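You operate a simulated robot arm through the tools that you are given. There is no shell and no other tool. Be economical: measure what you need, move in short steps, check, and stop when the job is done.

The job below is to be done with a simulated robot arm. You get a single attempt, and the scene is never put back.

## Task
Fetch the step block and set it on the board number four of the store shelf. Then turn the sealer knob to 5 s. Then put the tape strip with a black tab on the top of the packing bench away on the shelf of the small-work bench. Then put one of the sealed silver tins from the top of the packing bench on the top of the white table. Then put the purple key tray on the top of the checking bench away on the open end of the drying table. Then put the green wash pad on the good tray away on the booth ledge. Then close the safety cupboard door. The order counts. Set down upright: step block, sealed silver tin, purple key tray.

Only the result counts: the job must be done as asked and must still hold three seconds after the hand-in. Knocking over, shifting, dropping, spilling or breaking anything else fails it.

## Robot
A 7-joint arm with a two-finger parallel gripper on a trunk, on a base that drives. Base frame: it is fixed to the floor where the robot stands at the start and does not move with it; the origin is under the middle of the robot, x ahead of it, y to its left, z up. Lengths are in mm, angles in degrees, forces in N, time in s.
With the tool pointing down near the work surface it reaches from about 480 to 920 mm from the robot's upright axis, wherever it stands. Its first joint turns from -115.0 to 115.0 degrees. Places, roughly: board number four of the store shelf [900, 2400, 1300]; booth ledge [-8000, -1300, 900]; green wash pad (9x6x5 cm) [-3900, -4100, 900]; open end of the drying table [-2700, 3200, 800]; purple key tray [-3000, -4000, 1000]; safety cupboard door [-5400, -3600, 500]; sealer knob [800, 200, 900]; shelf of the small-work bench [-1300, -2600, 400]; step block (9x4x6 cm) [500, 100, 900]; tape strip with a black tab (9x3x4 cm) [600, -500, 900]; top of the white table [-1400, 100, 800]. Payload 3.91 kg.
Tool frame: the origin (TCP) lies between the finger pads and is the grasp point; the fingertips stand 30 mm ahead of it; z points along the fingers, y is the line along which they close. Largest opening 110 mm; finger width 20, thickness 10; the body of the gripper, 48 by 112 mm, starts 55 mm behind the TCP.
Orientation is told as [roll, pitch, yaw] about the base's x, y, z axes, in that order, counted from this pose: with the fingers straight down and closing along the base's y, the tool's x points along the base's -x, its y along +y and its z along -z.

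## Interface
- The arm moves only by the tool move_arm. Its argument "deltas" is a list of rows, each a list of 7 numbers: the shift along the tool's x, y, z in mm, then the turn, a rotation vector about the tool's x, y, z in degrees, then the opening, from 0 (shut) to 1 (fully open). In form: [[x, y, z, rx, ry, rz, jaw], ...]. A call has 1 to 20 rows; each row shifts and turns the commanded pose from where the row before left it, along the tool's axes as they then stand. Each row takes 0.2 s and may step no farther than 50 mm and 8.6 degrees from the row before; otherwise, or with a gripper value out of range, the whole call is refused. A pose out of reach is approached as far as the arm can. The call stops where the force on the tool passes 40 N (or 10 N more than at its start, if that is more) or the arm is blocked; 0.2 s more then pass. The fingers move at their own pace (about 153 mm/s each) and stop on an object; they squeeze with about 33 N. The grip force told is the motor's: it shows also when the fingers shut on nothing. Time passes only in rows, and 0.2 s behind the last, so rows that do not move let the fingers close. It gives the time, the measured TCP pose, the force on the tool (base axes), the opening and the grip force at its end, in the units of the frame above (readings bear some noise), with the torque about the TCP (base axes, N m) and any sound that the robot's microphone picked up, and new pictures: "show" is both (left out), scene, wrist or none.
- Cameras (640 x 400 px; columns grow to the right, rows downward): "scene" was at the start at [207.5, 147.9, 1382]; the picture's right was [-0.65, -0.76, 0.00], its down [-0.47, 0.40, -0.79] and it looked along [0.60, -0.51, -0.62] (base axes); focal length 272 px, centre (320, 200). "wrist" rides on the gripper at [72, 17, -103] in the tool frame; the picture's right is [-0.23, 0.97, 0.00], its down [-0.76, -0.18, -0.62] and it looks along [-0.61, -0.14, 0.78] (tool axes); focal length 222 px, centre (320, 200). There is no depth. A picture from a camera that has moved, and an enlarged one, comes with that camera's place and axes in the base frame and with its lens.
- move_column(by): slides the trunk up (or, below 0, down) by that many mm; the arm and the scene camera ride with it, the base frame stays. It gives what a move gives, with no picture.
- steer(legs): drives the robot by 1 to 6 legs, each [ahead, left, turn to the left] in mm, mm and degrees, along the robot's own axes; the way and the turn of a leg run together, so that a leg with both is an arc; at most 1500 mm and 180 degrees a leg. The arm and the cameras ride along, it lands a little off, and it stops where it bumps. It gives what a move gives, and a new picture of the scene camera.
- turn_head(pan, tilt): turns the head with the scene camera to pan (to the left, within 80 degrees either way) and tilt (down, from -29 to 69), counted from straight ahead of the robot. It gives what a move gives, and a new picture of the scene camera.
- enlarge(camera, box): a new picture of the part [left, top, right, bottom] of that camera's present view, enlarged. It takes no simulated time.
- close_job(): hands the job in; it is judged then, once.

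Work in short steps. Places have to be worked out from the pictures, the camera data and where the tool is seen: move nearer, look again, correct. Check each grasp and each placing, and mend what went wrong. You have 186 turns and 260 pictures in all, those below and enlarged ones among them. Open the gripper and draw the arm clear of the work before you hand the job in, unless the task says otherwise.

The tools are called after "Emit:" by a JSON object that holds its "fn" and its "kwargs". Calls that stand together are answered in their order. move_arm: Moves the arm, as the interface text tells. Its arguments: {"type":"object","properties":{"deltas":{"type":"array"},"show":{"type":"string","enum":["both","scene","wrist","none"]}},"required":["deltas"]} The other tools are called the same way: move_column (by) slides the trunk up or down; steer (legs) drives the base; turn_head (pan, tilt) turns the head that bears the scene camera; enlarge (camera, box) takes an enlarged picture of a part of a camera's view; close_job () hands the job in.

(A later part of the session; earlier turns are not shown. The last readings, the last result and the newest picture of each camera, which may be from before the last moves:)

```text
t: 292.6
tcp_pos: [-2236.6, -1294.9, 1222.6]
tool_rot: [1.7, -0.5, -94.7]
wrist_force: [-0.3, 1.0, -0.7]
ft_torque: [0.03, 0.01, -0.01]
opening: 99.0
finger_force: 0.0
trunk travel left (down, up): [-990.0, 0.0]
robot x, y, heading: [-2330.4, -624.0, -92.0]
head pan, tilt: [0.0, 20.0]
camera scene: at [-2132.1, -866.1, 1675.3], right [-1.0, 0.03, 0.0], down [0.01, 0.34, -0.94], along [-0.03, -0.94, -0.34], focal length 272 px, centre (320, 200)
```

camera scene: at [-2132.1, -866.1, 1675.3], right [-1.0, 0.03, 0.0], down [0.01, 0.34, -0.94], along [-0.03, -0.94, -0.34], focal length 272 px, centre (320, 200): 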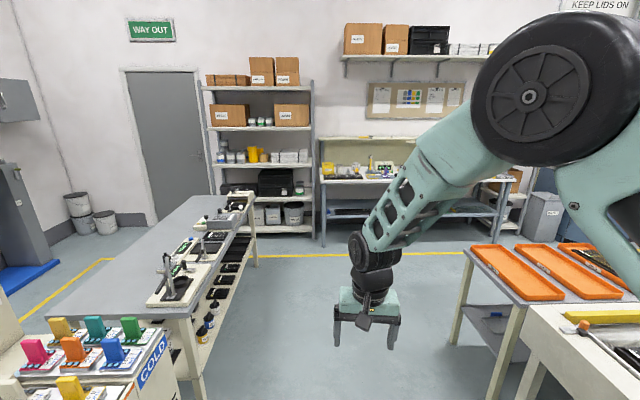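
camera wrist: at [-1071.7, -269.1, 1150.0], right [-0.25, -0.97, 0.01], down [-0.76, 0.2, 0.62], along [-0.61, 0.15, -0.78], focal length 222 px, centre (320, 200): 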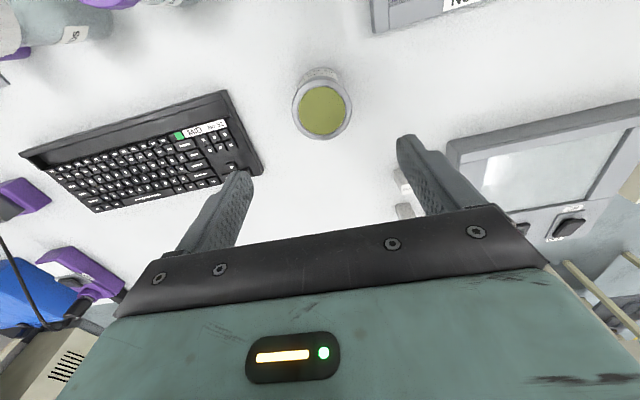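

The checking bench is ahead against the south wall. Drive closer and look.

Emit:
{"fn": "steer", "kwargs": {"legs": [[1500, 0, 0], [600, 0, 2], [0, -500, 0]]}}

Emit:
{"fn": "turn_head", "kwargs": {"pan": -10, "tilt": 30}}

```text
t: 305.4
tcp_pos: [-2704.6, -3376.5, 1222.7]
tool_rot: [1.8, -0.4, -91.4]
wrist_force: [0.0, 0.1, 0.3]
ft_torque: [0.02, 0.03, 0.02]
opening: 99.1
finger_force: 0.1
trunk travel left (down, up): [-990.0, 0.0]
robot x, y, heading: [-2837.9, -2712.0, -88.6]
head pan, tilt: [0.0, 20.0]
camera scene: at [-2623.5, -2942.6, 1675.3], right [-1.0, -0.02, 0.0], down [-0.01, 0.34, -0.94], along [0.02, -0.94, -0.34], focal length 272 px, centre (320, 200)
```

scene: 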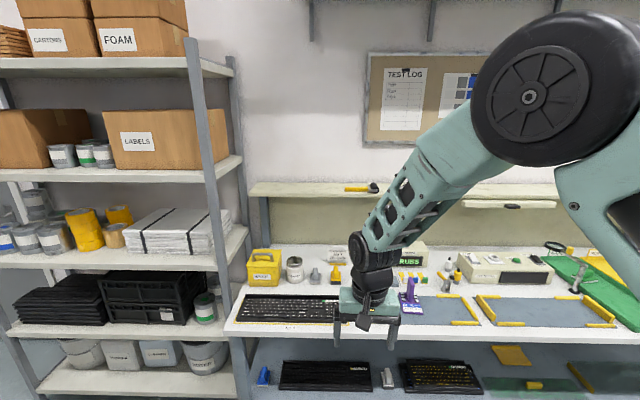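

```text
t: 306.1
tcp_pos: [-2704.1, -3376.9, 1222.4]
tool_rot: [1.8, -0.3, -91.4]
wrist_force: [0.3, 0.0, -0.2]
ft_torque: [0.0, 0.02, -0.01]
opening: 98.9
finger_force: 0.0
trunk travel left (down, up): [-990.0, 0.0]
robot x, y, heading: [-2834.1, -2709.7, -88.7]
head pan, tilt: [-10.0, 30.0]
camera scene: at [-2639.4, -2938.9, 1659.3], right [-0.99, 0.15, 0.0], down [0.07, 0.49, -0.87], along [-0.13, -0.86, -0.5], focal length 272 px, centre (320, 200)
```

scene: 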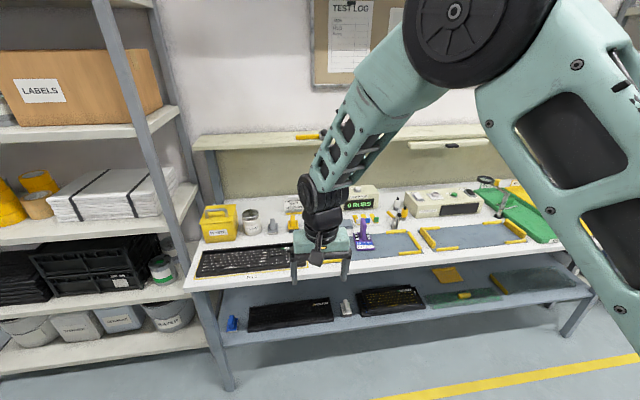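

Emit:
{"fn": "enlarge", "kwargs": {"camera": "scene", "box": [290, 175, 450, 275]}}

Emit:
{"fn": "enlarge", "kwargs": {"camera": "wrist", "box": [0, 0, 640, 260]}}

```text
4.00 times, centred on (370, 225) of scene
camera zoom: at [-2639.4, -2938.9, 1659.3], right [-0.99, 0.15, 0.0], down [0.07, 0.49, -0.87], along [-0.13, -0.86, -0.5], focal length 1090 px, centre (120, 100)
```

zoom: 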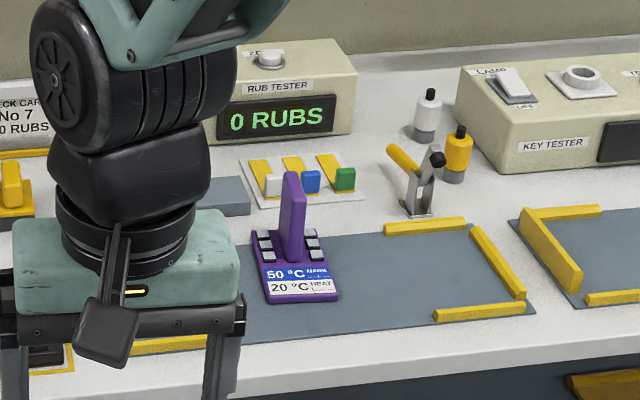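

```text
1.00 times, centred on (320, 130) of wrist
camera zoom: at [-2689.2, -3304.2, 1325.7], right [0.97, -0.25, 0.03], down [-0.21, -0.75, 0.62], along [-0.13, -0.61, -0.78], focal length 222 px, centre (320, 270)
```

zoom: 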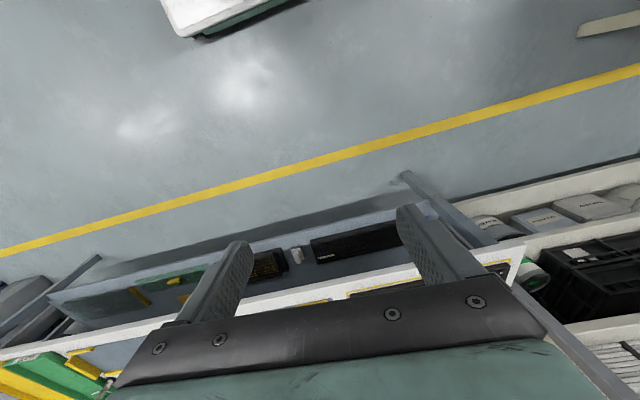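

The purple key tray (with upright fin handle, top z≈990) is near [-2980, -3885]. Drive so the hand comes above and in front of it.

Emit:
{"fn": "steer", "kwargs": {"legs": [[0, -276, -1.3], [370, 0, 0]]}}

Emit:
{"fn": "move_arm", "kwargs": {"deltas": [[0, 0, 0, 0, 0, 0, 0.6]], "show": "wrist"}}

```text
t: 310.1
tcp_pos: [-2991.6, -3754.7, 1222.6]
tool_rot: [1.7, -0.4, -92.3]
wrist_force: [0.4, -0.2, 0.6]
ft_torque: [-0.03, 0.03, 0.01]
opening: 99.0
finger_force: 0.0
trunk travel left (down, up): [-990.0, 0.0]
robot x, y, heading: [-3112.8, -3092.2, -89.6]
head pan, tilt: [-10.0, 30.0]
camera scene: at [-2920.0, -3317.9, 1659.3], right [-0.99, 0.16, 0.0], down [0.08, 0.49, -0.87], along [-0.14, -0.85, -0.5], focal length 272 px, centre (320, 200)
```

scene: 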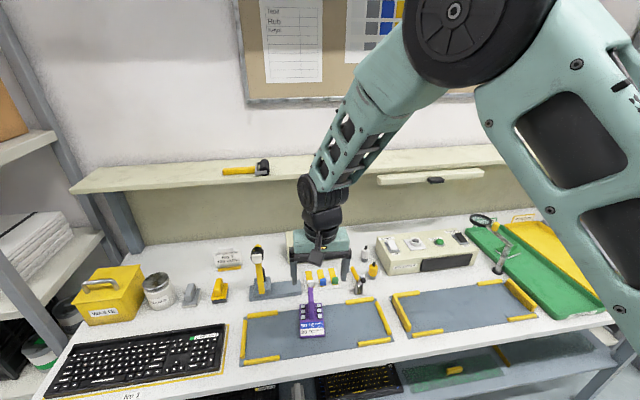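

```text
t: 310.5
tcp_pos: [-2990.7, -3755.4, 1223.0]
tool_rot: [1.7, -0.4, -92.3]
wrist_force: [0.8, -0.2, -0.4]
ft_torque: [-0.02, -0.02, 0.0]
opening: 66.3
finger_force: 0.1
trunk travel left (down, up): [-990.0, 0.0]
robot x, y, heading: [-3113.6, -3086.6, -89.4]
head pan, tilt: [-10.0, 30.0]
camera wrist: at [-2975.1, -3682.7, 1325.8], right [0.96, -0.27, 0.03], down [-0.23, -0.75, 0.62], along [-0.14, -0.61, -0.78], focal length 222 px, centre (320, 200)
```

wrist: 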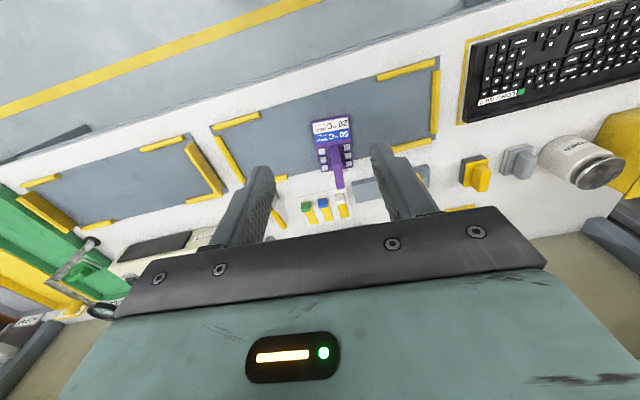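

Emit:
{"fn": "enlarge", "kwargs": {"camera": "wrist", "box": [280, 100, 400, 200]}}

Emit:
{"fn": "enlarge", "kwargs": {"camera": "scene", "box": [240, 250, 400, 350]}}

```text
4.00 times, centred on (340, 150) of wrist
camera zoom: at [-2975.1, -3682.7, 1325.8], right [0.96, -0.27, 0.03], down [-0.23, -0.75, 0.62], along [-0.14, -0.61, -0.78], focal length 888 px, centre (240, 400)
```

zoom: 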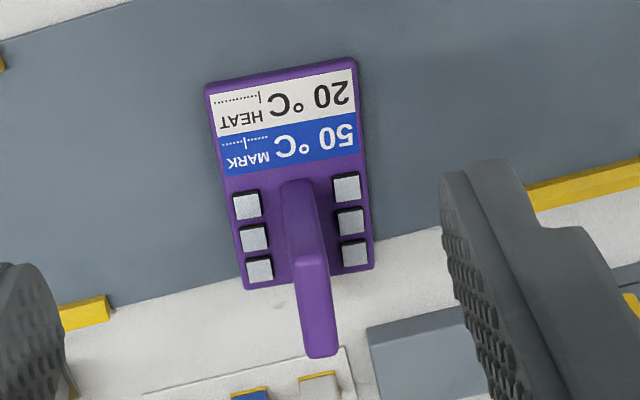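

```text
4.00 times, centred on (320, 300) of scene
camera zoom: at [-2920.0, -3318.2, 1659.3], right [-0.99, 0.16, 0.0], down [0.08, 0.49, -0.87], along [-0.14, -0.85, -0.5], focal length 1090 px, centre (320, -200)
```

zoom: 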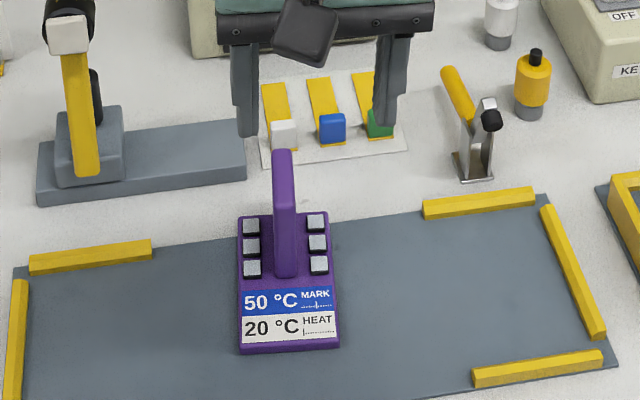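

I close in: forward 95 mm and down 120 mm, then re-measure the fin.

Emit:
{"fn": "move_arm", "kwargs": {"deltas": [[-24, 0, 30, 0, 0, 0, 0.6], [-24, 0, 30, 0, 0, 0, 0.6], [-24, 0, 30, 0, 0, 0, 0.6], [-24, 0, 30, 0, 0, 0, 0.6]], "show": "both"}}

```text
t: 311.5
tcp_pos: [-2993.8, -3853.2, 1104.7]
tool_rot: [1.7, -0.4, -92.4]
wrist_force: [-0.9, 0.4, 0.3]
ft_torque: [-0.05, -0.03, 0.0]
opening: 65.9
finger_force: 0.0
trunk travel left (down, up): [-990.0, 0.0]
robot x, y, heading: [-3109.4, -3085.2, -89.6]
head pan, tilt: [-10.0, 30.0]
camera scene: at [-2920.0, -3317.8, 1659.4], right [-0.99, 0.16, 0.0], down [0.08, 0.49, -0.87], along [-0.14, -0.85, -0.5], focal length 272 px, centre (320, 200)
camera wrist: at [-2977.5, -3781.0, 1206.9], right [0.96, -0.27, 0.03], down [-0.23, -0.75, 0.62], along [-0.14, -0.61, -0.78], focal length 222 px, centre (320, 200)
```

scene: 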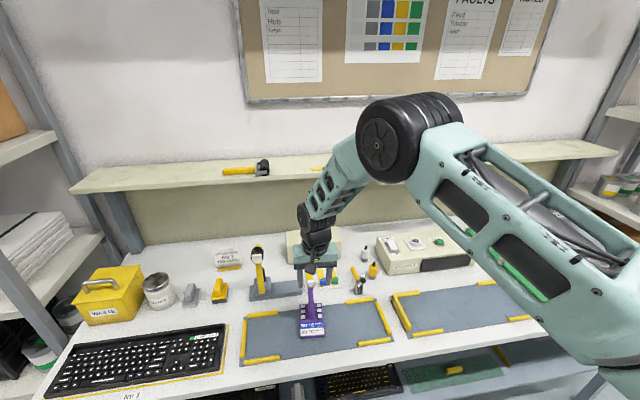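
wrist: 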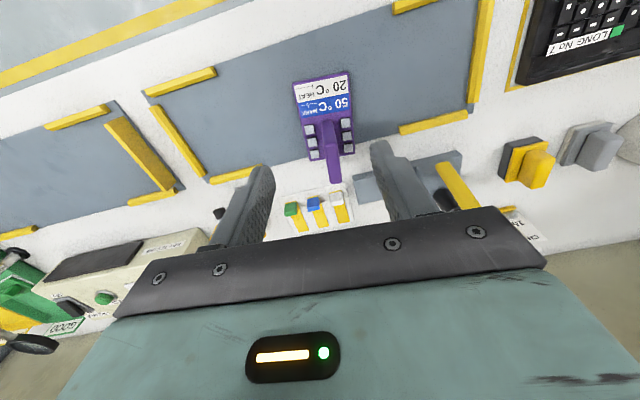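

Emit:
{"fn": "enlarge", "kwargs": {"camera": "wrist", "box": [280, 60, 400, 200]}}

Emit:
{"fn": "enlarge", "kwargs": {"camera": "scene", "box": [270, 240, 370, 350]}}

```text
2.86 times, centred on (340, 130) of wrist
camera zoom: at [-2977.5, -3781.0, 1206.9], right [0.96, -0.27, 0.03], down [-0.23, -0.75, 0.62], along [-0.14, -0.61, -0.78], focal length 635 px, centre (263, 400)
```

zoom: 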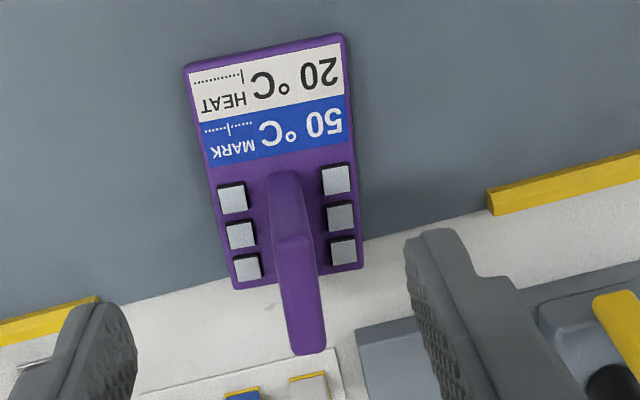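

```text
3.64 times, centred on (320, 295) of scene
camera zoom: at [-2920.0, -3317.8, 1659.4], right [-0.99, 0.16, 0.0], down [0.08, 0.49, -0.87], along [-0.14, -0.85, -0.5], focal length 991 px, centre (320, -146)
```

zoom: 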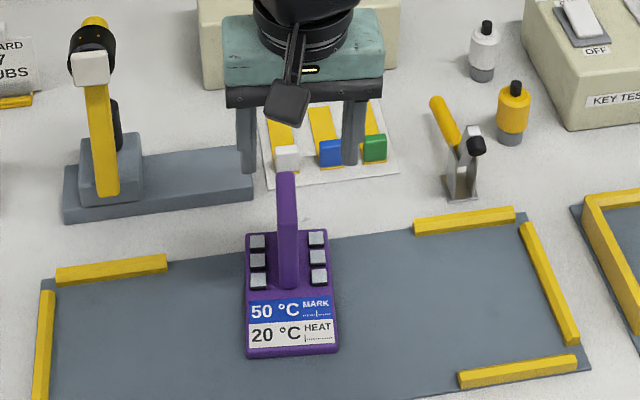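

Solved: bench ≈850, tray 80×125 mm, fin top z≈939 spanning y -3905…-3967 at x≈-2991, yawed ~5.5°. Move above the fin centre and descend partway.

Emit:
{"fn": "move_arm", "kwargs": {"deltas": [[0, 0, 0, 0, 0, 3.1, 0.6], [-41, 5.5, 0, 0, 0, 0, 0.6], [-41, 5.5, 0, 0, 0, 0, 0.6], [0, 0, 45, 0, 0, 0, 0.6], [0, 0, 45, 0, 0, 0, 0.6]], "show": "both"}}

```text
t: 312.7
tcp_pos: [-2986.9, -3934.8, 1013.7]
tool_rot: [1.8, -0.4, -95.4]
wrist_force: [0.5, 0.0, -0.7]
ft_torque: [0.02, 0.0, -0.02]
opening: 66.0
finger_force: 0.0
trunk travel left (down, up): [-990.0, 0.0]
robot x, y, heading: [-3111.9, -3085.8, -89.4]
head pan, tilt: [-10.0, 30.0]
camera scene: at [-2920.1, -3317.9, 1659.4], right [-0.99, 0.16, 0.0], down [0.08, 0.49, -0.87], along [-0.14, -0.85, -0.5], focal length 272 px, centre (320, 200)
camera wrist: at [-2965.9, -3863.3, 1117.1], right [0.95, -0.32, 0.03], down [-0.27, -0.74, 0.62], along [-0.17, -0.6, -0.78], focal length 222 px, centre (320, 200)
```

scene: 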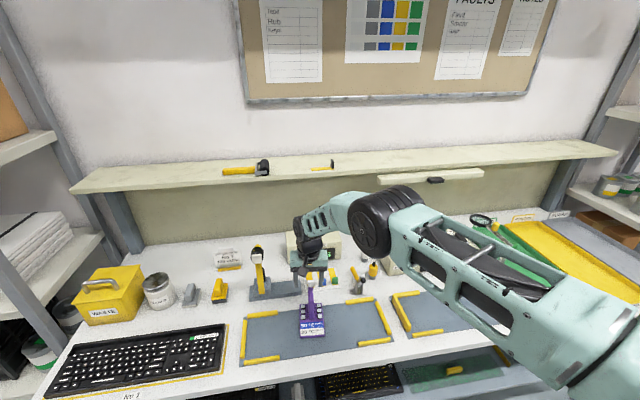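
wrist: 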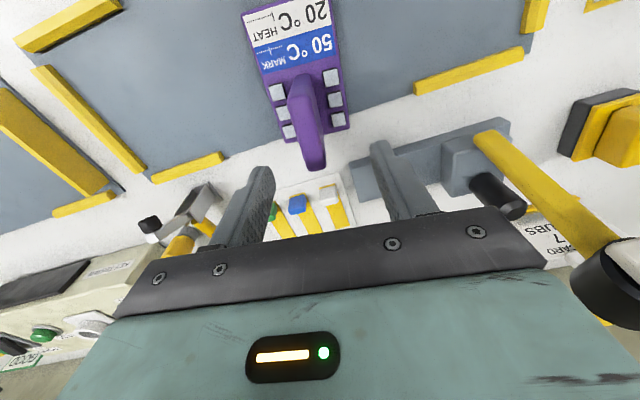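

Fin centre ≈[-2991, -3928], slightly more yaw. Trim and descend to z≈914.

Emit:
{"fn": "move_arm", "kwargs": {"deltas": [[6, -5, 20, 0, 0, 3.5, 0.6], [0, 0, 30, 0, 0, 0, 0.6], [0, 0, 30, 0, 0, 0, 0.6], [0, 0, 20, 0, 0, 0, 0.6], [0, 0, 0, 0, 0, 0, 0.6]], "show": "wrist"}}

```text
t: 313.9
tcp_pos: [-2988.1, -3926.8, 916.2]
tool_rot: [1.7, -0.2, -98.9]
wrist_force: [-0.1, -0.8, -0.1]
ft_torque: [-0.03, -0.01, 0.0]
opening: 65.8
finger_force: 0.0
out of reach, approached as far as the arm can: row 4
trunk travel left (down, up): [-990.0, 0.0]
robot x, y, heading: [-3113.3, -3087.5, -89.7]
head pan, tilt: [-10.0, 30.0]
camera wrist: at [-2964.3, -3857.5, 1018.4], right [0.93, -0.37, 0.03], down [-0.31, -0.72, 0.62], along [-0.21, -0.58, -0.78], focal length 222 px, centre (320, 200)
```

wrist: 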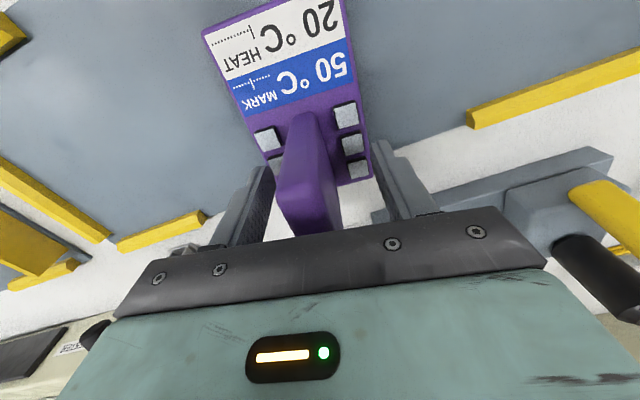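

Fin between the pads. Close.

Emit:
{"fn": "move_arm", "kwargs": {"deltas": [[0, 0, 0, 0, 0, 0, 0], [0, 0, 0, 0, 0, 0, 0], [0, 0, 0, 0, 0, 0, 0]], "show": "wrist"}}

Emit:
{"fn": "move_column", "kwargs": {"by": -3}}

```text
t: 314.7
tcp_pos: [-2989.6, -3926.4, 914.6]
tool_rot: [1.7, -0.4, -98.9]
wrist_force: [1.0, -1.4, 4.0]
ft_torque: [-0.04, 0.2, 0.0]
opening: 17.7
finger_force: 32.5
trunk travel left (down, up): [-990.0, 0.0]
robot x, y, heading: [-3114.0, -3090.2, -89.3]
head pan, tilt: [-10.0, 30.0]
camera wrist: at [-2964.2, -3857.7, 1019.1], right [0.93, -0.37, 0.03], down [-0.31, -0.72, 0.62], along [-0.21, -0.58, -0.78], focal length 222 px, centre (320, 200)
```

wrist: 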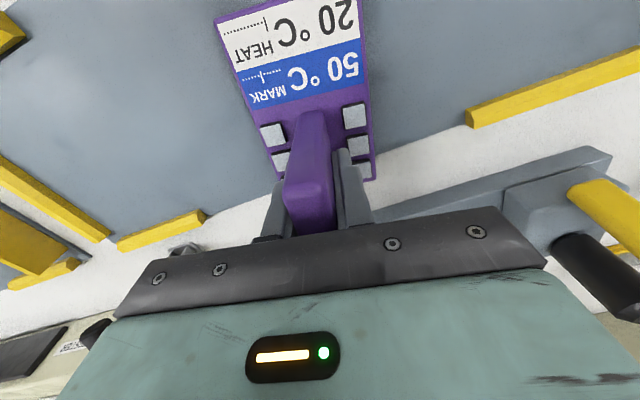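

```text
t: 315.2
tcp_pos: [-2988.6, -3927.8, 916.7]
tool_rot: [1.8, -0.5, -98.9]
wrist_force: [-1.0, 2.7, 25.7]
ft_torque: [0.58, 1.03, -0.07]
opening: 17.8
finger_force: 32.9
trunk travel left (down, up): [-987.0, 3.0]
robot x, y, heading: [-3111.9, -3090.5, -89.6]
head pan, tilt: [-10.0, 30.0]
```

Gripped (17.7 mm). Lift up.

Emit:
{"fn": "move_column", "kwargs": {"by": 3}}

Emit:
{"fn": "move_arm", "kwargs": {"deltas": [[0, 0, -20, 0, 0, 0, 0], [0, 0, -40, 0, 0, 0, 0], [0, 0, -40, 0, 0, 0, 0], [0, 0, -40, 0, 0, 0, 0], [0, 0, -40, 0, 0, 0, 0]], "show": "both"}}

```text
t: 315.7
tcp_pos: [-2987.7, -3927.3, 914.7]
tool_rot: [1.7, -0.3, -98.9]
wrist_force: [0.3, -3.9, 12.4]
ft_torque: [-0.64, 0.53, 0.17]
opening: 17.8
finger_force: 33.3
trunk travel left (down, up): [-990.0, 0.0]
robot x, y, heading: [-3109.9, -3087.4, -89.2]
head pan, tilt: [-10.0, 30.0]
```

```text
t: 316.9
tcp_pos: [-2992.5, -3927.4, 1094.2]
tool_rot: [1.7, -0.2, -99.0]
wrist_force: [0.2, -0.1, -0.2]
ft_torque: [0.05, 0.01, -0.02]
opening: 17.5
finger_force: 33.3
trunk travel left (down, up): [-990.0, 0.0]
robot x, y, heading: [-3112.9, -3085.5, -89.4]
head pan, tilt: [-10.0, 30.0]
camera scene: at [-2920.0, -3318.4, 1659.2], right [-0.99, 0.16, 0.0], down [0.08, 0.49, -0.87], along [-0.14, -0.85, -0.5], focal length 272 px, centre (320, 200)
camera wrist: at [-2968.7, -3857.9, 1198.6], right [0.93, -0.37, 0.03], down [-0.31, -0.72, 0.62], along [-0.21, -0.58, -0.78], focal length 222 px, centre (320, 200)
```

scene: 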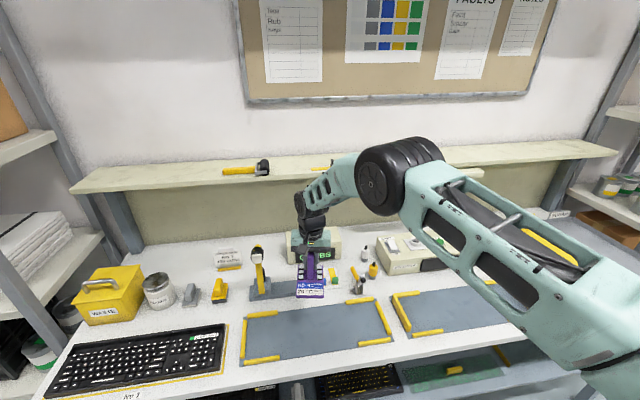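
wrist: 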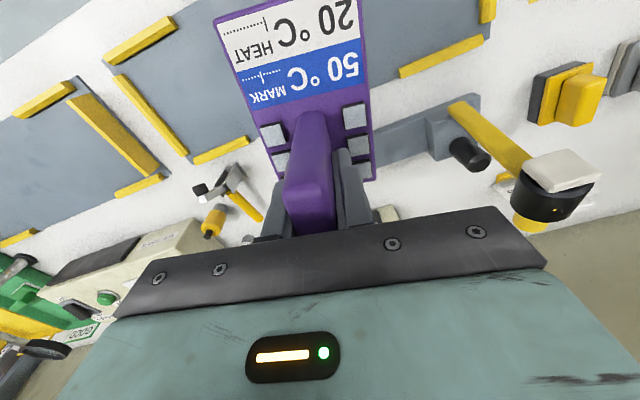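

Tray lifted upright. Retract the arm, then reverse out and north along the aisle.

Emit:
{"fn": "move_arm", "kwargs": {"deltas": [[40, 0, -15, 0, 0, 0, 0], [40, 0, -15, 0, 0, 0, 0], [40, 0, -15, 0, 0, 0, 0], [40, 0, -15, 0, 0, 0, 0]], "show": "none"}}

Emit:
{"fn": "steer", "kwargs": {"legs": [[-400, 0, 0], [0, 780, 0], [-1500, 0, 0], [-1500, 0, 0], [-1500, 0, 0]]}}

Emit:
{"fn": "turn_head", "kwargs": {"pan": -80, "tilt": 25}}

```text
t: 317.9
tcp_pos: [-2970.8, -3765.0, 1153.5]
tool_rot: [1.7, -0.2, -98.9]
wrist_force: [0.8, -0.1, -0.4]
ft_torque: [0.01, 0.03, 0.0]
opening: 17.7
finger_force: 32.7
trunk travel left (down, up): [-990.0, 0.0]
robot x, y, heading: [-3111.9, -3085.9, -89.2]
head pan, tilt: [-10.0, 30.0]
```

```text
t: 320.3
tcp_pos: [-2975.0, -3389.6, 1152.0]
tool_rot: [1.7, 0.0, -99.1]
wrist_force: [0.0, -0.1, -0.5]
ft_torque: [0.01, 0.01, 0.0]
opening: 17.7
finger_force: 33.6
trunk travel left (down, up): [-990.0, 0.0]
robot x, y, heading: [-3113.0, -2711.8, -89.8]
head pan, tilt: [-10.0, 30.0]
stopped in leg 1: the robot was blocked; the commanded pose is now the measured one
camera scene: at [-2923.5, -2943.6, 1659.2], right [-0.99, 0.17, 0.0], down [0.08, 0.49, -0.87], along [-0.15, -0.85, -0.5], focal length 272 px, centre (320, 200)
```

scene: 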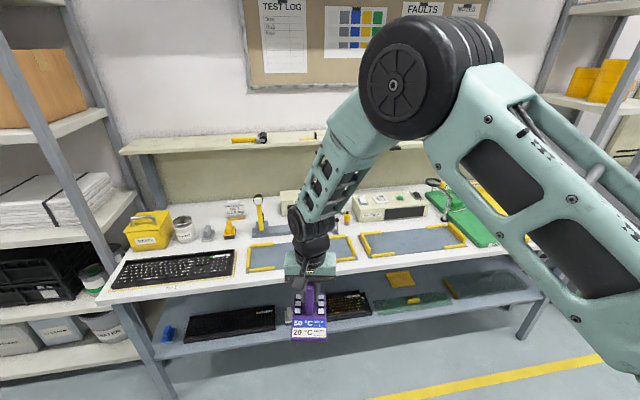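

```text
t: 321.7
tcp_pos: [-2975.7, -3389.5, 1152.7]
tool_rot: [1.7, -0.1, -99.1]
wrist_force: [0.3, -0.2, -0.7]
ft_torque: [-0.04, 0.01, -0.01]
opening: 17.7
finger_force: 32.4
trunk travel left (down, up): [-990.0, 0.0]
robot x, y, heading: [-3113.7, -2712.1, -89.9]
head pan, tilt: [-80.0, 25.0]
camera scene: at [-2999.0, -2870.6, 1667.2], right [-0.18, 0.98, 0.0], down [0.42, 0.08, -0.91], along [-0.89, -0.16, -0.42], focal length 272 px, centre (320, 200)
```

scene: 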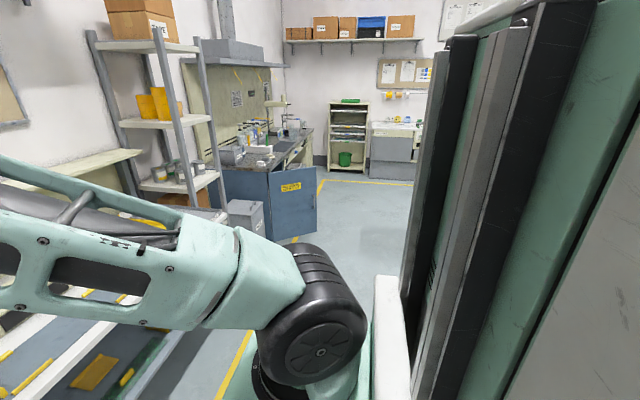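

Bumped the trolley's end lightly. I go a bit ahead, strafe east to the aisle, then reverse north.

Emit:
{"fn": "steer", "kwargs": {"legs": [[30, 0, 0], [0, 790, 0], [-1500, 0, 0], [-1500, 0, 0], [-1500, 0, 0]]}}

```text
t: 347.6
tcp_pos: [-2242.5, 1098.3, 1152.2]
tool_rot: [1.7, 0.0, -98.4]
wrist_force: [0.5, -1.0, -1.1]
ft_torque: [0.01, 0.02, 0.0]
opening: 18.0
finger_force: 33.1
trunk travel left (down, up): [-990.0, 0.0]
robot x, y, heading: [-2390.9, 1774.2, -89.2]
head pan, tilt: [-80.0, 25.0]
camera scene: at [-2271.2, 1617.1, 1667.2], right [-0.19, 0.98, 0.0], down [0.41, 0.08, -0.91], along [-0.89, -0.17, -0.42], focal length 272 px, centre (320, 200)
```

scene: 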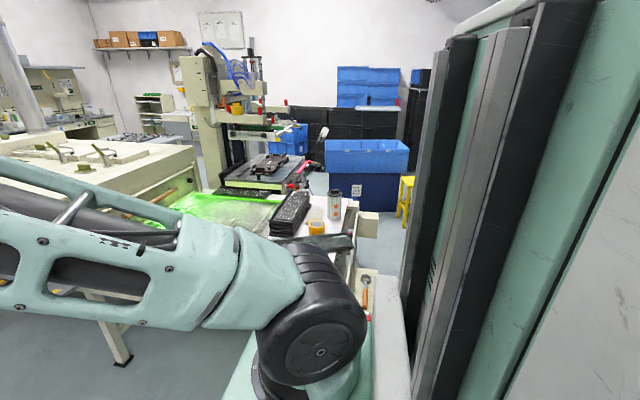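

Back up a bit more and turn to face the drying table.

Emit:
{"fn": "steer", "kwargs": {"legs": [[-300, 0, 0], [0, 0, 90], [0, 0, 89]]}}

Emit:
{"fn": "turn_head", "kwargs": {"pan": 10, "tilt": 35}}

```text
t: 357.2
tcp_pos: [-2528.5, 2753.2, 1152.1]
tool_rot: [1.7, -0.1, 80.8]
wrist_force: [0.1, 1.0, -0.7]
ft_torque: [0.02, 0.02, 0.01]
opening: 17.6
finger_force: 33.3
trunk travel left (down, up): [-990.0, 0.0]
robot x, y, heading: [-2394.1, 2078.8, 90.1]
head pan, tilt: [-80.0, 25.0]
camera scene: at [-2507.3, 2233.4, 1667.3], right [0.18, -0.98, 0.0], down [-0.42, -0.07, -0.91], along [0.89, 0.16, -0.42], focal length 272 px, centre (320, 200)
```

scene: 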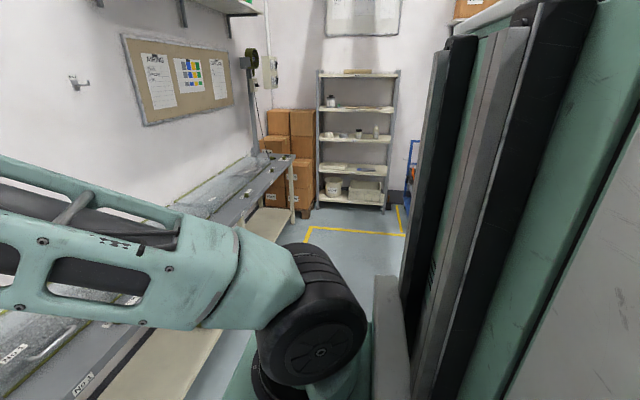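

```text
t: 358.9
tcp_pos: [-2529.4, 2754.2, 1153.4]
tool_rot: [1.6, -0.1, 80.8]
wrist_force: [-0.4, -0.3, -1.0]
ft_torque: [0.02, 0.01, 0.0]
opening: 17.7
finger_force: 32.6
trunk travel left (down, up): [-990.0, 0.0]
robot x, y, heading: [-2394.7, 2074.9, 90.3]
head pan, tilt: [10.0, 35.0]
camera scene: at [-2613.5, 2303.8, 1651.5], right [0.98, 0.18, 0.0], down [0.1, -0.56, -0.82], along [-0.14, 0.81, -0.57], focal length 272 px, centre (320, 200)
```

scene: 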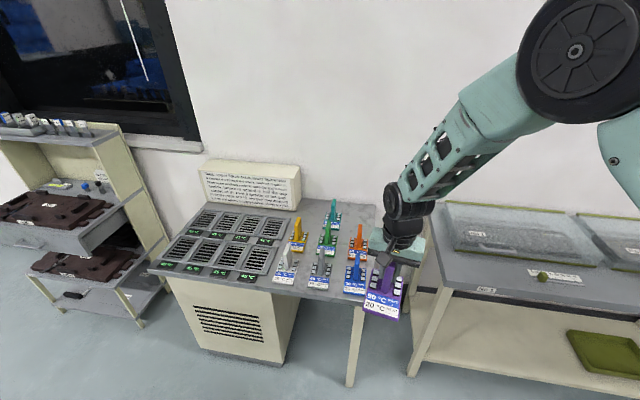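

The drying table with slots and its open end with the other key trays is at about [-2690, 3100]. Zoom for a free spot.

Emit:
{"fn": "enlarge", "kwargs": {"camera": "scene", "box": [230, 180, 450, 330]}}

Emit:
{"fn": "enlarge", "kwargs": {"camera": "wrist", "box": [0, 0, 640, 250]}}

```text
2.67 times, centred on (340, 255) of scene
camera zoom: at [-2613.5, 2303.8, 1651.5], right [0.98, 0.18, 0.0], down [0.1, -0.56, -0.82], along [-0.14, 0.81, -0.57], focal length 726 px, centre (267, 53)
```

zoom: 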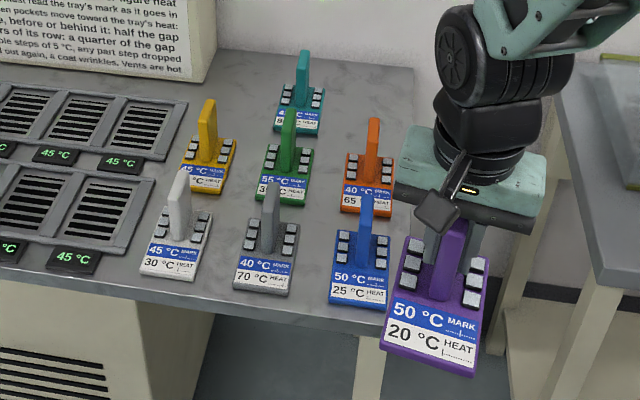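

```text
1.00 times, centred on (320, 125) of wrist
camera zoom: at [-2554.8, 2683.5, 1256.2], right [-0.92, 0.38, 0.03], down [0.32, 0.72, 0.62], along [0.21, 0.58, -0.79], focal length 222 px, centre (320, 275)
```

zoom: 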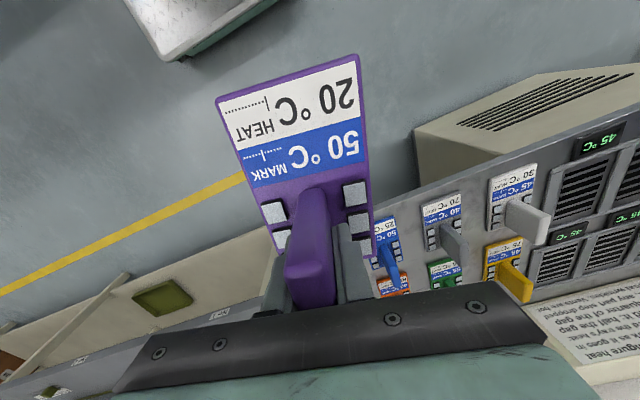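

The free grid slot is back right, ≈[-2618, 3330]. I straighten the tray's yaw and drive over it at height.

Emit:
{"fn": "move_arm", "kwargs": {"deltas": [[0, 0, 0, 0, 0, -4.5, 0], [0, 0, 0, 0, 0, -4.5, 0]], "show": "none"}}

Emit:
{"fn": "steer", "kwargs": {"legs": [[400, 89, 0]]}}

Emit:
{"fn": "move_arm", "kwargs": {"deltas": [[-40, 0, 0, 0, 0, 0, 0], [-40, 0, 0, 0, 0, 0, 0], [-40, 0, 0, 0, 0, 0, 0], [-40, 0, 0, 0, 0, 0, 0], [-37, 0, 0, 0, 0, 0, 0]], "show": "both"}}

```text
t: 359.5
tcp_pos: [-2529.5, 2753.2, 1152.1]
tool_rot: [1.7, -0.3, 89.8]
wrist_force: [0.0, -0.1, -0.5]
ft_torque: [0.01, 0.01, -0.02]
opening: 17.9
finger_force: 32.8
trunk travel left (down, up): [-990.0, 0.0]
robot x, y, heading: [-2388.5, 2074.1, 90.3]
head pan, tilt: [10.0, 35.0]
```

```text
t: 362.0
tcp_pos: [-2609.9, 3159.2, 1151.4]
tool_rot: [1.6, -0.3, 89.3]
wrist_force: [0.2, 0.1, -1.4]
ft_torque: [0.04, 0.01, -0.01]
opening: 17.5
finger_force: 33.4
trunk travel left (down, up): [-990.0, 0.0]
robot x, y, heading: [-2478.8, 2478.4, 89.7]
head pan, tilt: [10.0, 35.0]
camera scene: at [-2698.3, 2708.4, 1651.5], right [0.99, 0.17, 0.0], down [0.1, -0.57, -0.82], along [-0.14, 0.81, -0.57], focal length 272 px, centre (320, 200)
```

scene: 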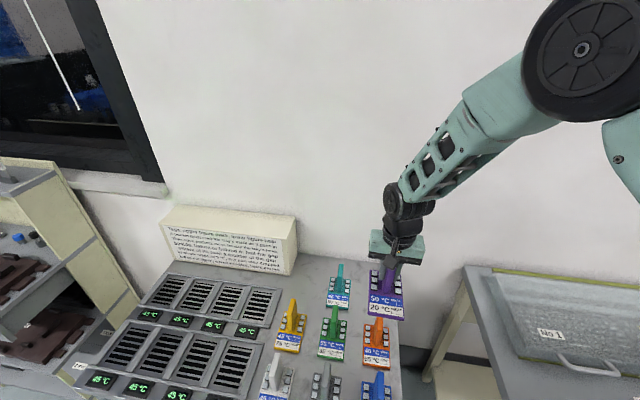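

```text
t: 363.2
tcp_pos: [-2610.3, 3355.0, 1152.3]
tool_rot: [1.6, -0.2, 89.3]
wrist_force: [-0.2, -0.8, -0.1]
ft_torque: [0.01, 0.05, 0.04]
opening: 17.8
finger_force: 33.1
trunk travel left (down, up): [-990.0, 0.0]
robot x, y, heading: [-2477.4, 2482.2, 89.8]
head pan, tilt: [10.0, 35.0]
camera scene: at [-2698.4, 2708.3, 1651.5], right [0.99, 0.17, 0.0], down [0.1, -0.57, -0.82], along [-0.14, 0.81, -0.57], focal length 272 px, centre (320, 200)
camera wrist: at [-2625.8, 3281.2, 1255.9], right [-0.97, 0.24, 0.03], down [0.2, 0.76, 0.62], along [0.13, 0.61, -0.78], focal length 222 px, centre (320, 200)
```

scene: 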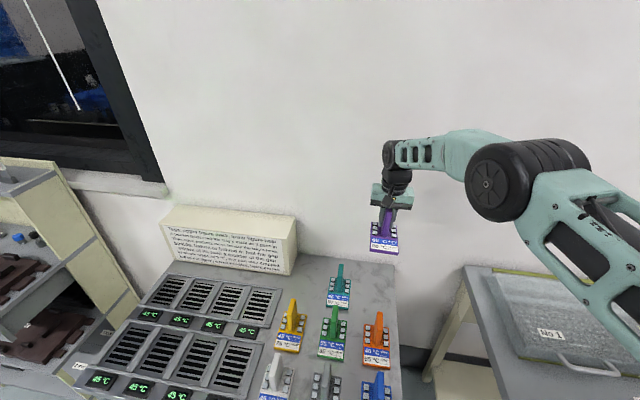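
wrist: 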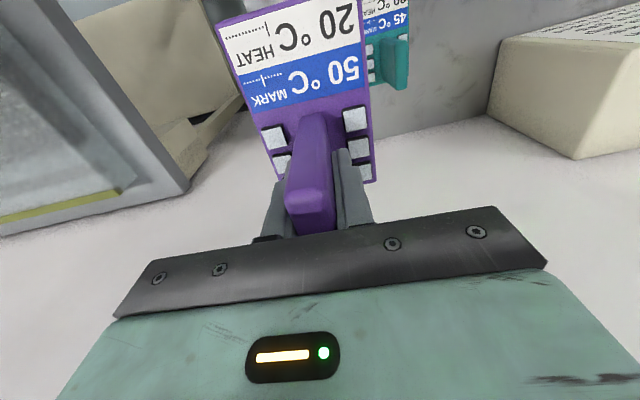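

Emit:
{"fn": "enlarge", "kwargs": {"camera": "scene", "box": [280, 190, 440, 390]}}

```text
2.00 times, centred on (360, 290) of scene
camera zoom: at [-2698.4, 2708.3, 1651.5], right [0.99, 0.17, 0.0], down [0.1, -0.57, -0.82], along [-0.14, 0.81, -0.57], focal length 545 px, centre (240, 20)
```

zoom: 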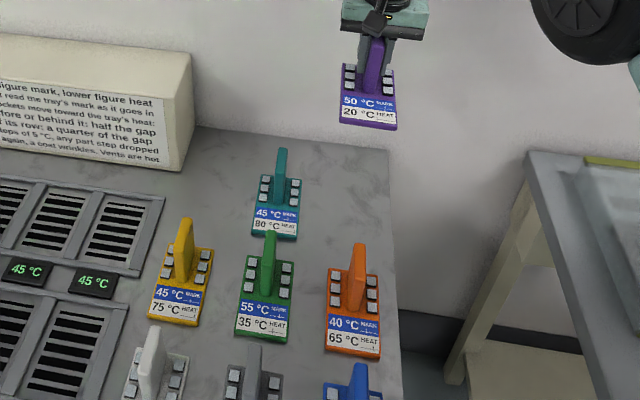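

Table top ≈798; the slot is clear and the TCP is right above it. Lower via trunk 240 mm, then gently by arm.

Emit:
{"fn": "move_column", "kwargs": {"by": -240}}

Emit:
{"fn": "move_arm", "kwargs": {"deltas": [[0, 0, 15, 0, 0, 0, 0], [0, 0, 15, 0, 0, 0, 0], [0, 0, 0, 0, 0, 0, 0]], "show": "both"}}

```text
t: 365.7
tcp_pos: [-2611.9, 3355.4, 912.6]
tool_rot: [1.7, -0.3, 89.2]
wrist_force: [0.8, 0.0, -1.3]
ft_torque: [0.05, 0.04, -0.03]
opening: 17.6
finger_force: 32.6
trunk travel left (down, up): [-750.0, 240.0]
robot x, y, heading: [-2479.9, 2479.5, 89.9]
head pan, tilt: [10.0, 35.0]
```

```text
t: 366.5
tcp_pos: [-2612.8, 3355.7, 882.0]
tool_rot: [1.6, -0.3, 89.4]
wrist_force: [0.1, -1.0, -1.4]
ft_torque: [-0.01, -0.01, -0.02]
opening: 17.7
finger_force: 32.9
trunk travel left (down, up): [-750.0, 240.0]
robot x, y, heading: [-2481.6, 2477.1, 89.6]
head pan, tilt: [10.0, 35.0]
camera scene: at [-2698.3, 2708.6, 1411.5], right [0.99, 0.17, 0.0], down [0.1, -0.57, -0.82], along [-0.14, 0.81, -0.57], focal length 272 px, centre (320, 200)
camera wrist: at [-2627.2, 3282.2, 986.0], right [-0.97, 0.24, 0.03], down [0.2, 0.76, 0.62], along [0.13, 0.61, -0.78], focal length 222 px, centre (320, 200)
```

scene: 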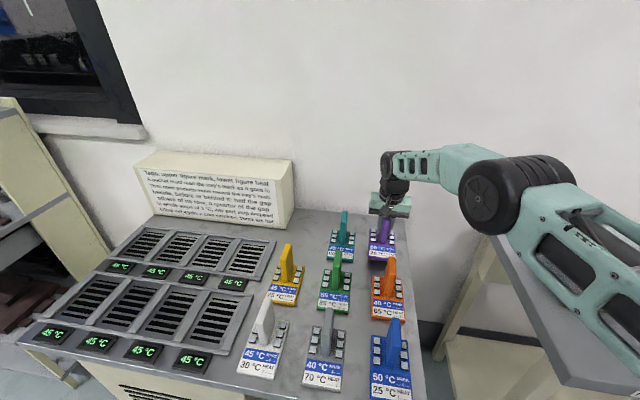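
wrist: 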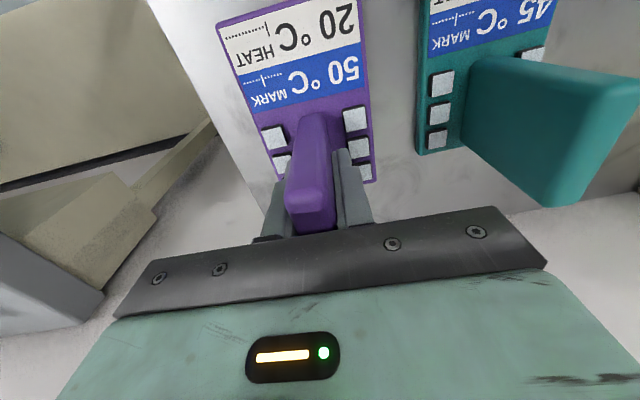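

Emit:
{"fn": "move_arm", "kwargs": {"deltas": [[0, 0, 6, 0, 0, 0, 0], [0, 0, 6, 0, 0, 0, 0], [0, 0, 0, 0, 0, 0, 0]], "show": "none"}}

Emit:
{"fn": "move_arm", "kwargs": {"deltas": [[0, 0, 4, 0, 0, 0, 0], [0, 0, 0, 0, 0, 0, 0]], "show": "none"}}

Emit:
{"fn": "move_arm", "kwargs": {"deltas": [[0, 0, 3, 0, 0, 0, 0], [0, 0, 0, 0, 0, 0, 0]], "show": "none"}}

```text
t: 367.3
tcp_pos: [-2612.6, 3355.6, 871.2]
tool_rot: [1.6, -0.3, 89.2]
wrist_force: [0.3, -0.5, 0.0]
ft_torque: [0.01, 0.02, 0.0]
opening: 17.8
finger_force: 33.0
trunk travel left (down, up): [-750.0, 240.0]
robot x, y, heading: [-2477.1, 2482.4, 89.4]
head pan, tilt: [10.0, 35.0]
```

```text
t: 367.9
tcp_pos: [-2612.4, 3354.2, 868.7]
tool_rot: [1.6, -0.3, 89.4]
wrist_force: [0.4, 0.6, -1.4]
ft_torque: [-0.02, 0.0, 0.0]
opening: 17.7
finger_force: 33.2
trunk travel left (down, up): [-750.0, 240.0]
robot x, y, heading: [-2480.5, 2479.9, 89.5]
head pan, tilt: [10.0, 35.0]
```

```text
t: 368.5
tcp_pos: [-2612.7, 3355.3, 864.8]
tool_rot: [1.6, -0.4, 89.3]
wrist_force: [-0.4, -0.6, -0.4]
ft_torque: [-0.01, 0.0, 0.03]
opening: 17.7
finger_force: 33.0
trunk travel left (down, up): [-750.0, 240.0]
robot x, y, heading: [-2477.3, 2477.5, 89.6]
head pan, tilt: [10.0, 35.0]
```

Emit:
{"fn": "move_arm", "kwargs": {"deltas": [[0, 0, 3, 0, 0, 0, 0], [0, 0, 0, 0, 0, 0, 0]], "show": "none"}}

Emit:
{"fn": "move_arm", "kwargs": {"deltas": [[0, 0, 3, 0, 0, 0, 0], [0, 0, 0, 0, 0, 0, 0]], "show": "none"}}

Emit:
{"fn": "move_arm", "kwargs": {"deltas": [[0, 0, 2, 0, 0, 0, 0], [0, 0, 0, 0, 0, 0, 0]], "show": "none"}}

```text
t: 369.1
tcp_pos: [-2612.1, 3356.3, 862.6]
tool_rot: [1.6, -0.4, 89.4]
wrist_force: [0.4, -1.0, 1.4]
ft_torque: [0.04, -0.13, -0.01]
opening: 17.5
finger_force: 32.7
trunk travel left (down, up): [-750.0, 240.0]
robot x, y, heading: [-2479.5, 2480.7, 89.5]
head pan, tilt: [10.0, 35.0]
```

```text
t: 369.7
tcp_pos: [-2612.7, 3354.6, 861.2]
tool_rot: [1.6, -0.6, 89.3]
wrist_force: [1.0, -3.2, 24.6]
ft_torque: [-0.57, -0.94, -0.05]
opening: 17.6
finger_force: 32.7
trunk travel left (down, up): [-750.0, 240.0]
robot x, y, heading: [-2480.2, 2481.6, 89.8]
head pan, tilt: [10.0, 35.0]
```

```text
t: 370.3
tcp_pos: [-2611.6, 3356.1, 857.9]
tool_rot: [1.7, -0.6, 89.2]
wrist_force: [-0.4, 2.9, 26.4]
ft_torque: [0.11, -1.06, -0.02]
opening: 17.8
finger_force: 33.1
trunk travel left (down, up): [-750.0, 240.0]
robot x, y, heading: [-2482.8, 2479.3, 89.9]
head pan, tilt: [10.0, 35.0]
```

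Contact. Release and lift.

Emit:
{"fn": "move_arm", "kwargs": {"deltas": [[0, 0, -2.5, 0, 0, 0, 0], [0, 0, 0, 0, 0, 0, 0.45], [0, 0, 0, 0, 0, 0, 0.45], [0, 0, -40, 0, 0, 0, 0.45], [0, 0, -45, 0, 0, 0, 0.45], [0, 0, -45, 0, 0, 0, 0.45], [0, 0, -45, 0, 0, 0, 0.45]], "show": "both"}}

```text
t: 371.9
tcp_pos: [-2608.0, 3355.2, 1033.8]
tool_rot: [1.6, -0.3, 89.3]
wrist_force: [0.3, 0.1, -0.4]
ft_torque: [-0.06, 0.04, 0.03]
opening: 49.4
finger_force: 0.0
trunk travel left (down, up): [-750.0, 240.0]
robot x, y, heading: [-2480.4, 2479.4, 89.7]
head pan, tilt: [10.0, 35.0]
camera scene: at [-2698.3, 2708.9, 1411.4], right [0.99, 0.17, 0.0], down [0.1, -0.57, -0.82], along [-0.14, 0.81, -0.57], focal length 272 px, centre (320, 200)
camera wrist: at [-2622.7, 3281.6, 1136.8], right [-0.97, 0.24, 0.03], down [0.2, 0.76, 0.62], along [0.13, 0.61, -0.78], focal length 222 px, centre (320, 200)
```

scene: 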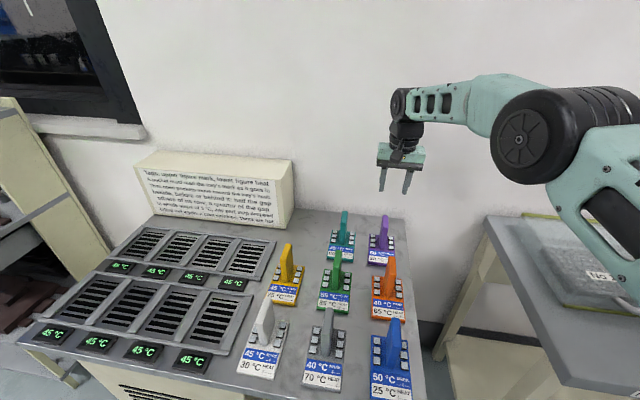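
wrist: 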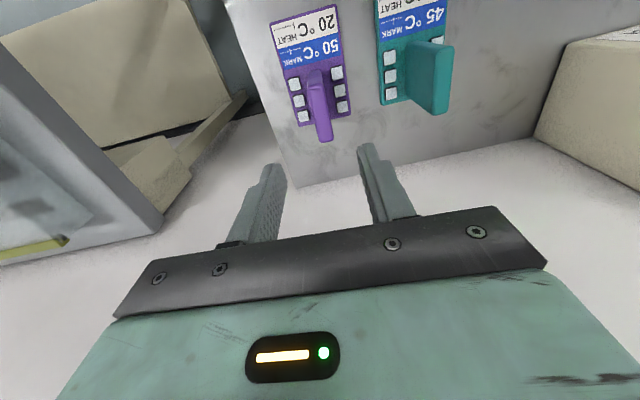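

Purple tray stands in the open end. Now go back south for the green wash pad: raise, retract, turn around.

Emit:
{"fn": "move_column", "kwargs": {"by": 240}}

Emit:
{"fn": "move_arm", "kwargs": {"deltas": [[40, 0, 0, 0, 0, 0, 0.6], [40, 0, 0, 0, 0, 0, 0.6], [40, 0, 0, 0, 0, 0, 0.6], [40, 0, 0, 0, 0, 0, 0.6], [40, 0, 0, 0, 0, 0, 0.6]], "show": "none"}}

Emit:
{"fn": "steer", "kwargs": {"legs": [[-400, 0, 0], [0, -130, 0], [0, 0, -90], [0, 0, -90], [1500, 0, 0], [1500, 0, 0]]}}

Emit:
{"fn": "steer", "kwargs": {"legs": [[1500, 0, 0], [330, 0, 0], [0, -1000, 0]]}}

```text
t: 374.4
tcp_pos: [-2606.8, 3354.3, 1274.0]
tool_rot: [1.6, -0.3, 89.3]
wrist_force: [0.4, -0.1, 0.7]
ft_torque: [0.0, -0.01, -0.01]
opening: 49.3
finger_force: 0.1
trunk travel left (down, up): [-990.0, 0.0]
robot x, y, heading: [-2482.0, 2480.0, 89.7]
head pan, tilt: [10.0, 35.0]
```

```text
t: 375.6
tcp_pos: [-2609.6, 3152.9, 1274.3]
tool_rot: [1.7, -0.3, 89.4]
wrist_force: [-0.2, 0.2, -0.2]
ft_torque: [-0.04, -0.01, -0.02]
opening: 66.0
finger_force: 0.1
trunk travel left (down, up): [-990.0, 0.0]
robot x, y, heading: [-2476.2, 2480.2, 89.8]
head pan, tilt: [10.0, 35.0]
```

```text
t: 400.6
tcp_pos: [-2044.7, -1577.7, 1274.5]
tool_rot: [1.6, -0.4, -87.5]
wrist_force: [-0.3, -0.4, 1.1]
ft_torque: [-0.01, -0.04, 0.05]
opening: 66.3
finger_force: 0.1
trunk travel left (down, up): [-990.0, 0.0]
robot x, y, heading: [-2207.3, -909.8, -87.1]
head pan, tilt: [10.0, 35.0]
camera scene: at [-1979.8, -1129.9, 1651.5], right [-0.98, -0.22, 0.0], down [-0.13, 0.56, -0.82], along [0.18, -0.8, -0.57], focal length 272 px, centre (320, 200)
```

scene: 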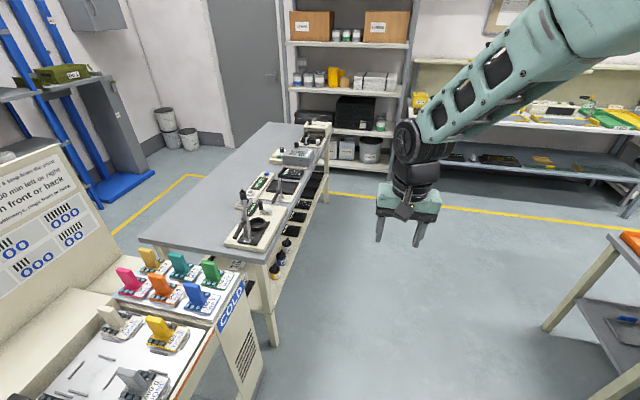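

```text
t: 414.4
tcp_pos: [-2929.8, -3437.7, 1274.5]
tool_rot: [1.6, -0.3, -86.5]
wrist_force: [0.2, 0.1, 0.3]
ft_torque: [-0.02, 0.01, 0.03]
opening: 65.9
finger_force: 0.1
trunk travel left (down, up): [-990.0, 0.0]
robot x, y, heading: [-3104.5, -2774.6, -86.2]
head pan, tilt: [10.0, 35.0]
camera scene: at [-2872.5, -2989.6, 1651.5], right [-0.97, -0.24, 0.0], down [-0.14, 0.56, -0.82], along [0.2, -0.8, -0.57], focal length 272 px, centre (320, 200)
```

scene: 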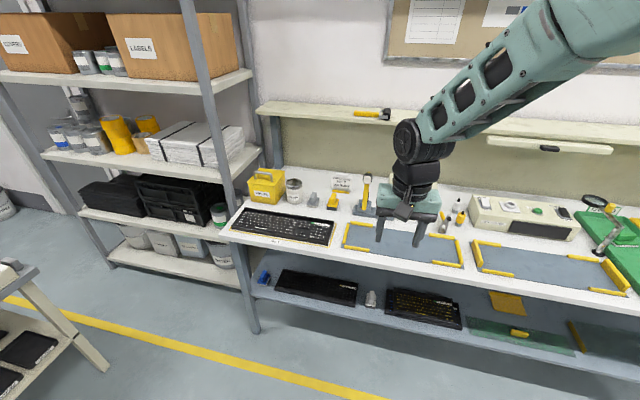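

Correct heading, strafe west 550 mm and look at the GOOD tray.

Emit:
{"fn": "steer", "kwargs": {"legs": [[0, 0, -3.8], [0, -550, 0]]}}

Emit:
{"fn": "turn_head", "kwargs": {"pan": -15, "tilt": 30}}

```text
t: 418.1
tcp_pos: [-3539.4, -3448.5, 1274.3]
tool_rot: [1.6, -0.3, -90.2]
wrist_force: [-0.8, 0.0, 0.1]
ft_torque: [0.0, 0.03, 0.01]
opening: 66.1
finger_force: 0.2
trunk travel left (down, up): [-990.0, 0.0]
robot x, y, heading: [-3675.0, -2775.7, -90.0]
head pan, tilt: [10.0, 35.0]
camera scene: at [-3454.3, -3005.0, 1651.5], right [-0.98, -0.18, 0.0], down [-0.1, 0.56, -0.82], along [0.14, -0.81, -0.57], focal length 272 px, centre (320, 200)
```

scene: 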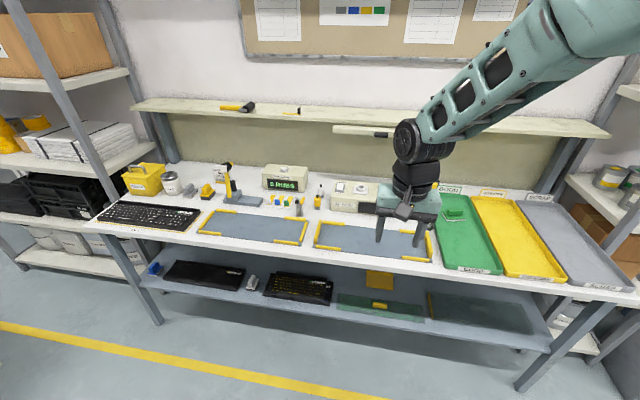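

```text
t: 419.0
tcp_pos: [-3541.5, -3449.6, 1274.2]
tool_rot: [1.7, -0.3, -90.2]
wrist_force: [-0.7, -0.5, -0.6]
ft_torque: [0.02, -0.03, -0.02]
opening: 65.9
finger_force: 0.0
trunk travel left (down, up): [-990.0, 0.0]
robot x, y, heading: [-3671.7, -2774.8, -89.7]
head pan, tilt: [-15.0, 30.0]
camera scene: at [-3493.1, -3005.7, 1659.3], right [-0.97, 0.26, 0.0], down [0.13, 0.48, -0.87], along [-0.22, -0.84, -0.5], focal length 272 px, centre (320, 200)
```

scene: 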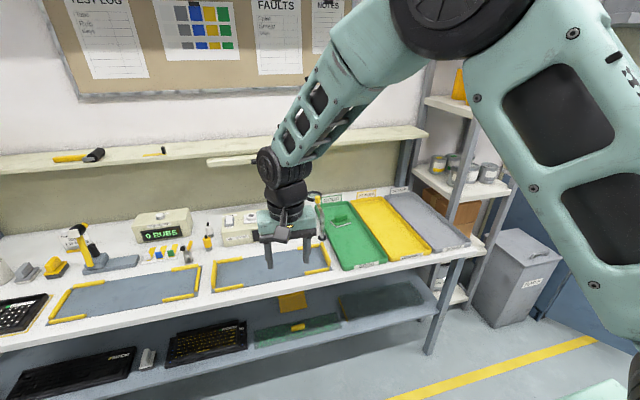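

Emit:
{"fn": "enlarge", "kwargs": {"camera": "scene", "box": [310, 180, 430, 280]}}

```text
4.00 times, centred on (370, 230) of scene
camera zoom: at [-3493.1, -3005.7, 1659.3], right [-0.97, 0.26, 0.0], down [0.13, 0.48, -0.87], along [-0.22, -0.84, -0.5], focal length 1090 px, centre (120, 80)
```

zoom: 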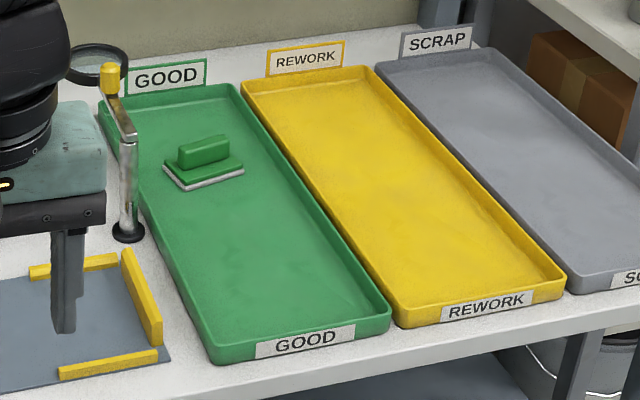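

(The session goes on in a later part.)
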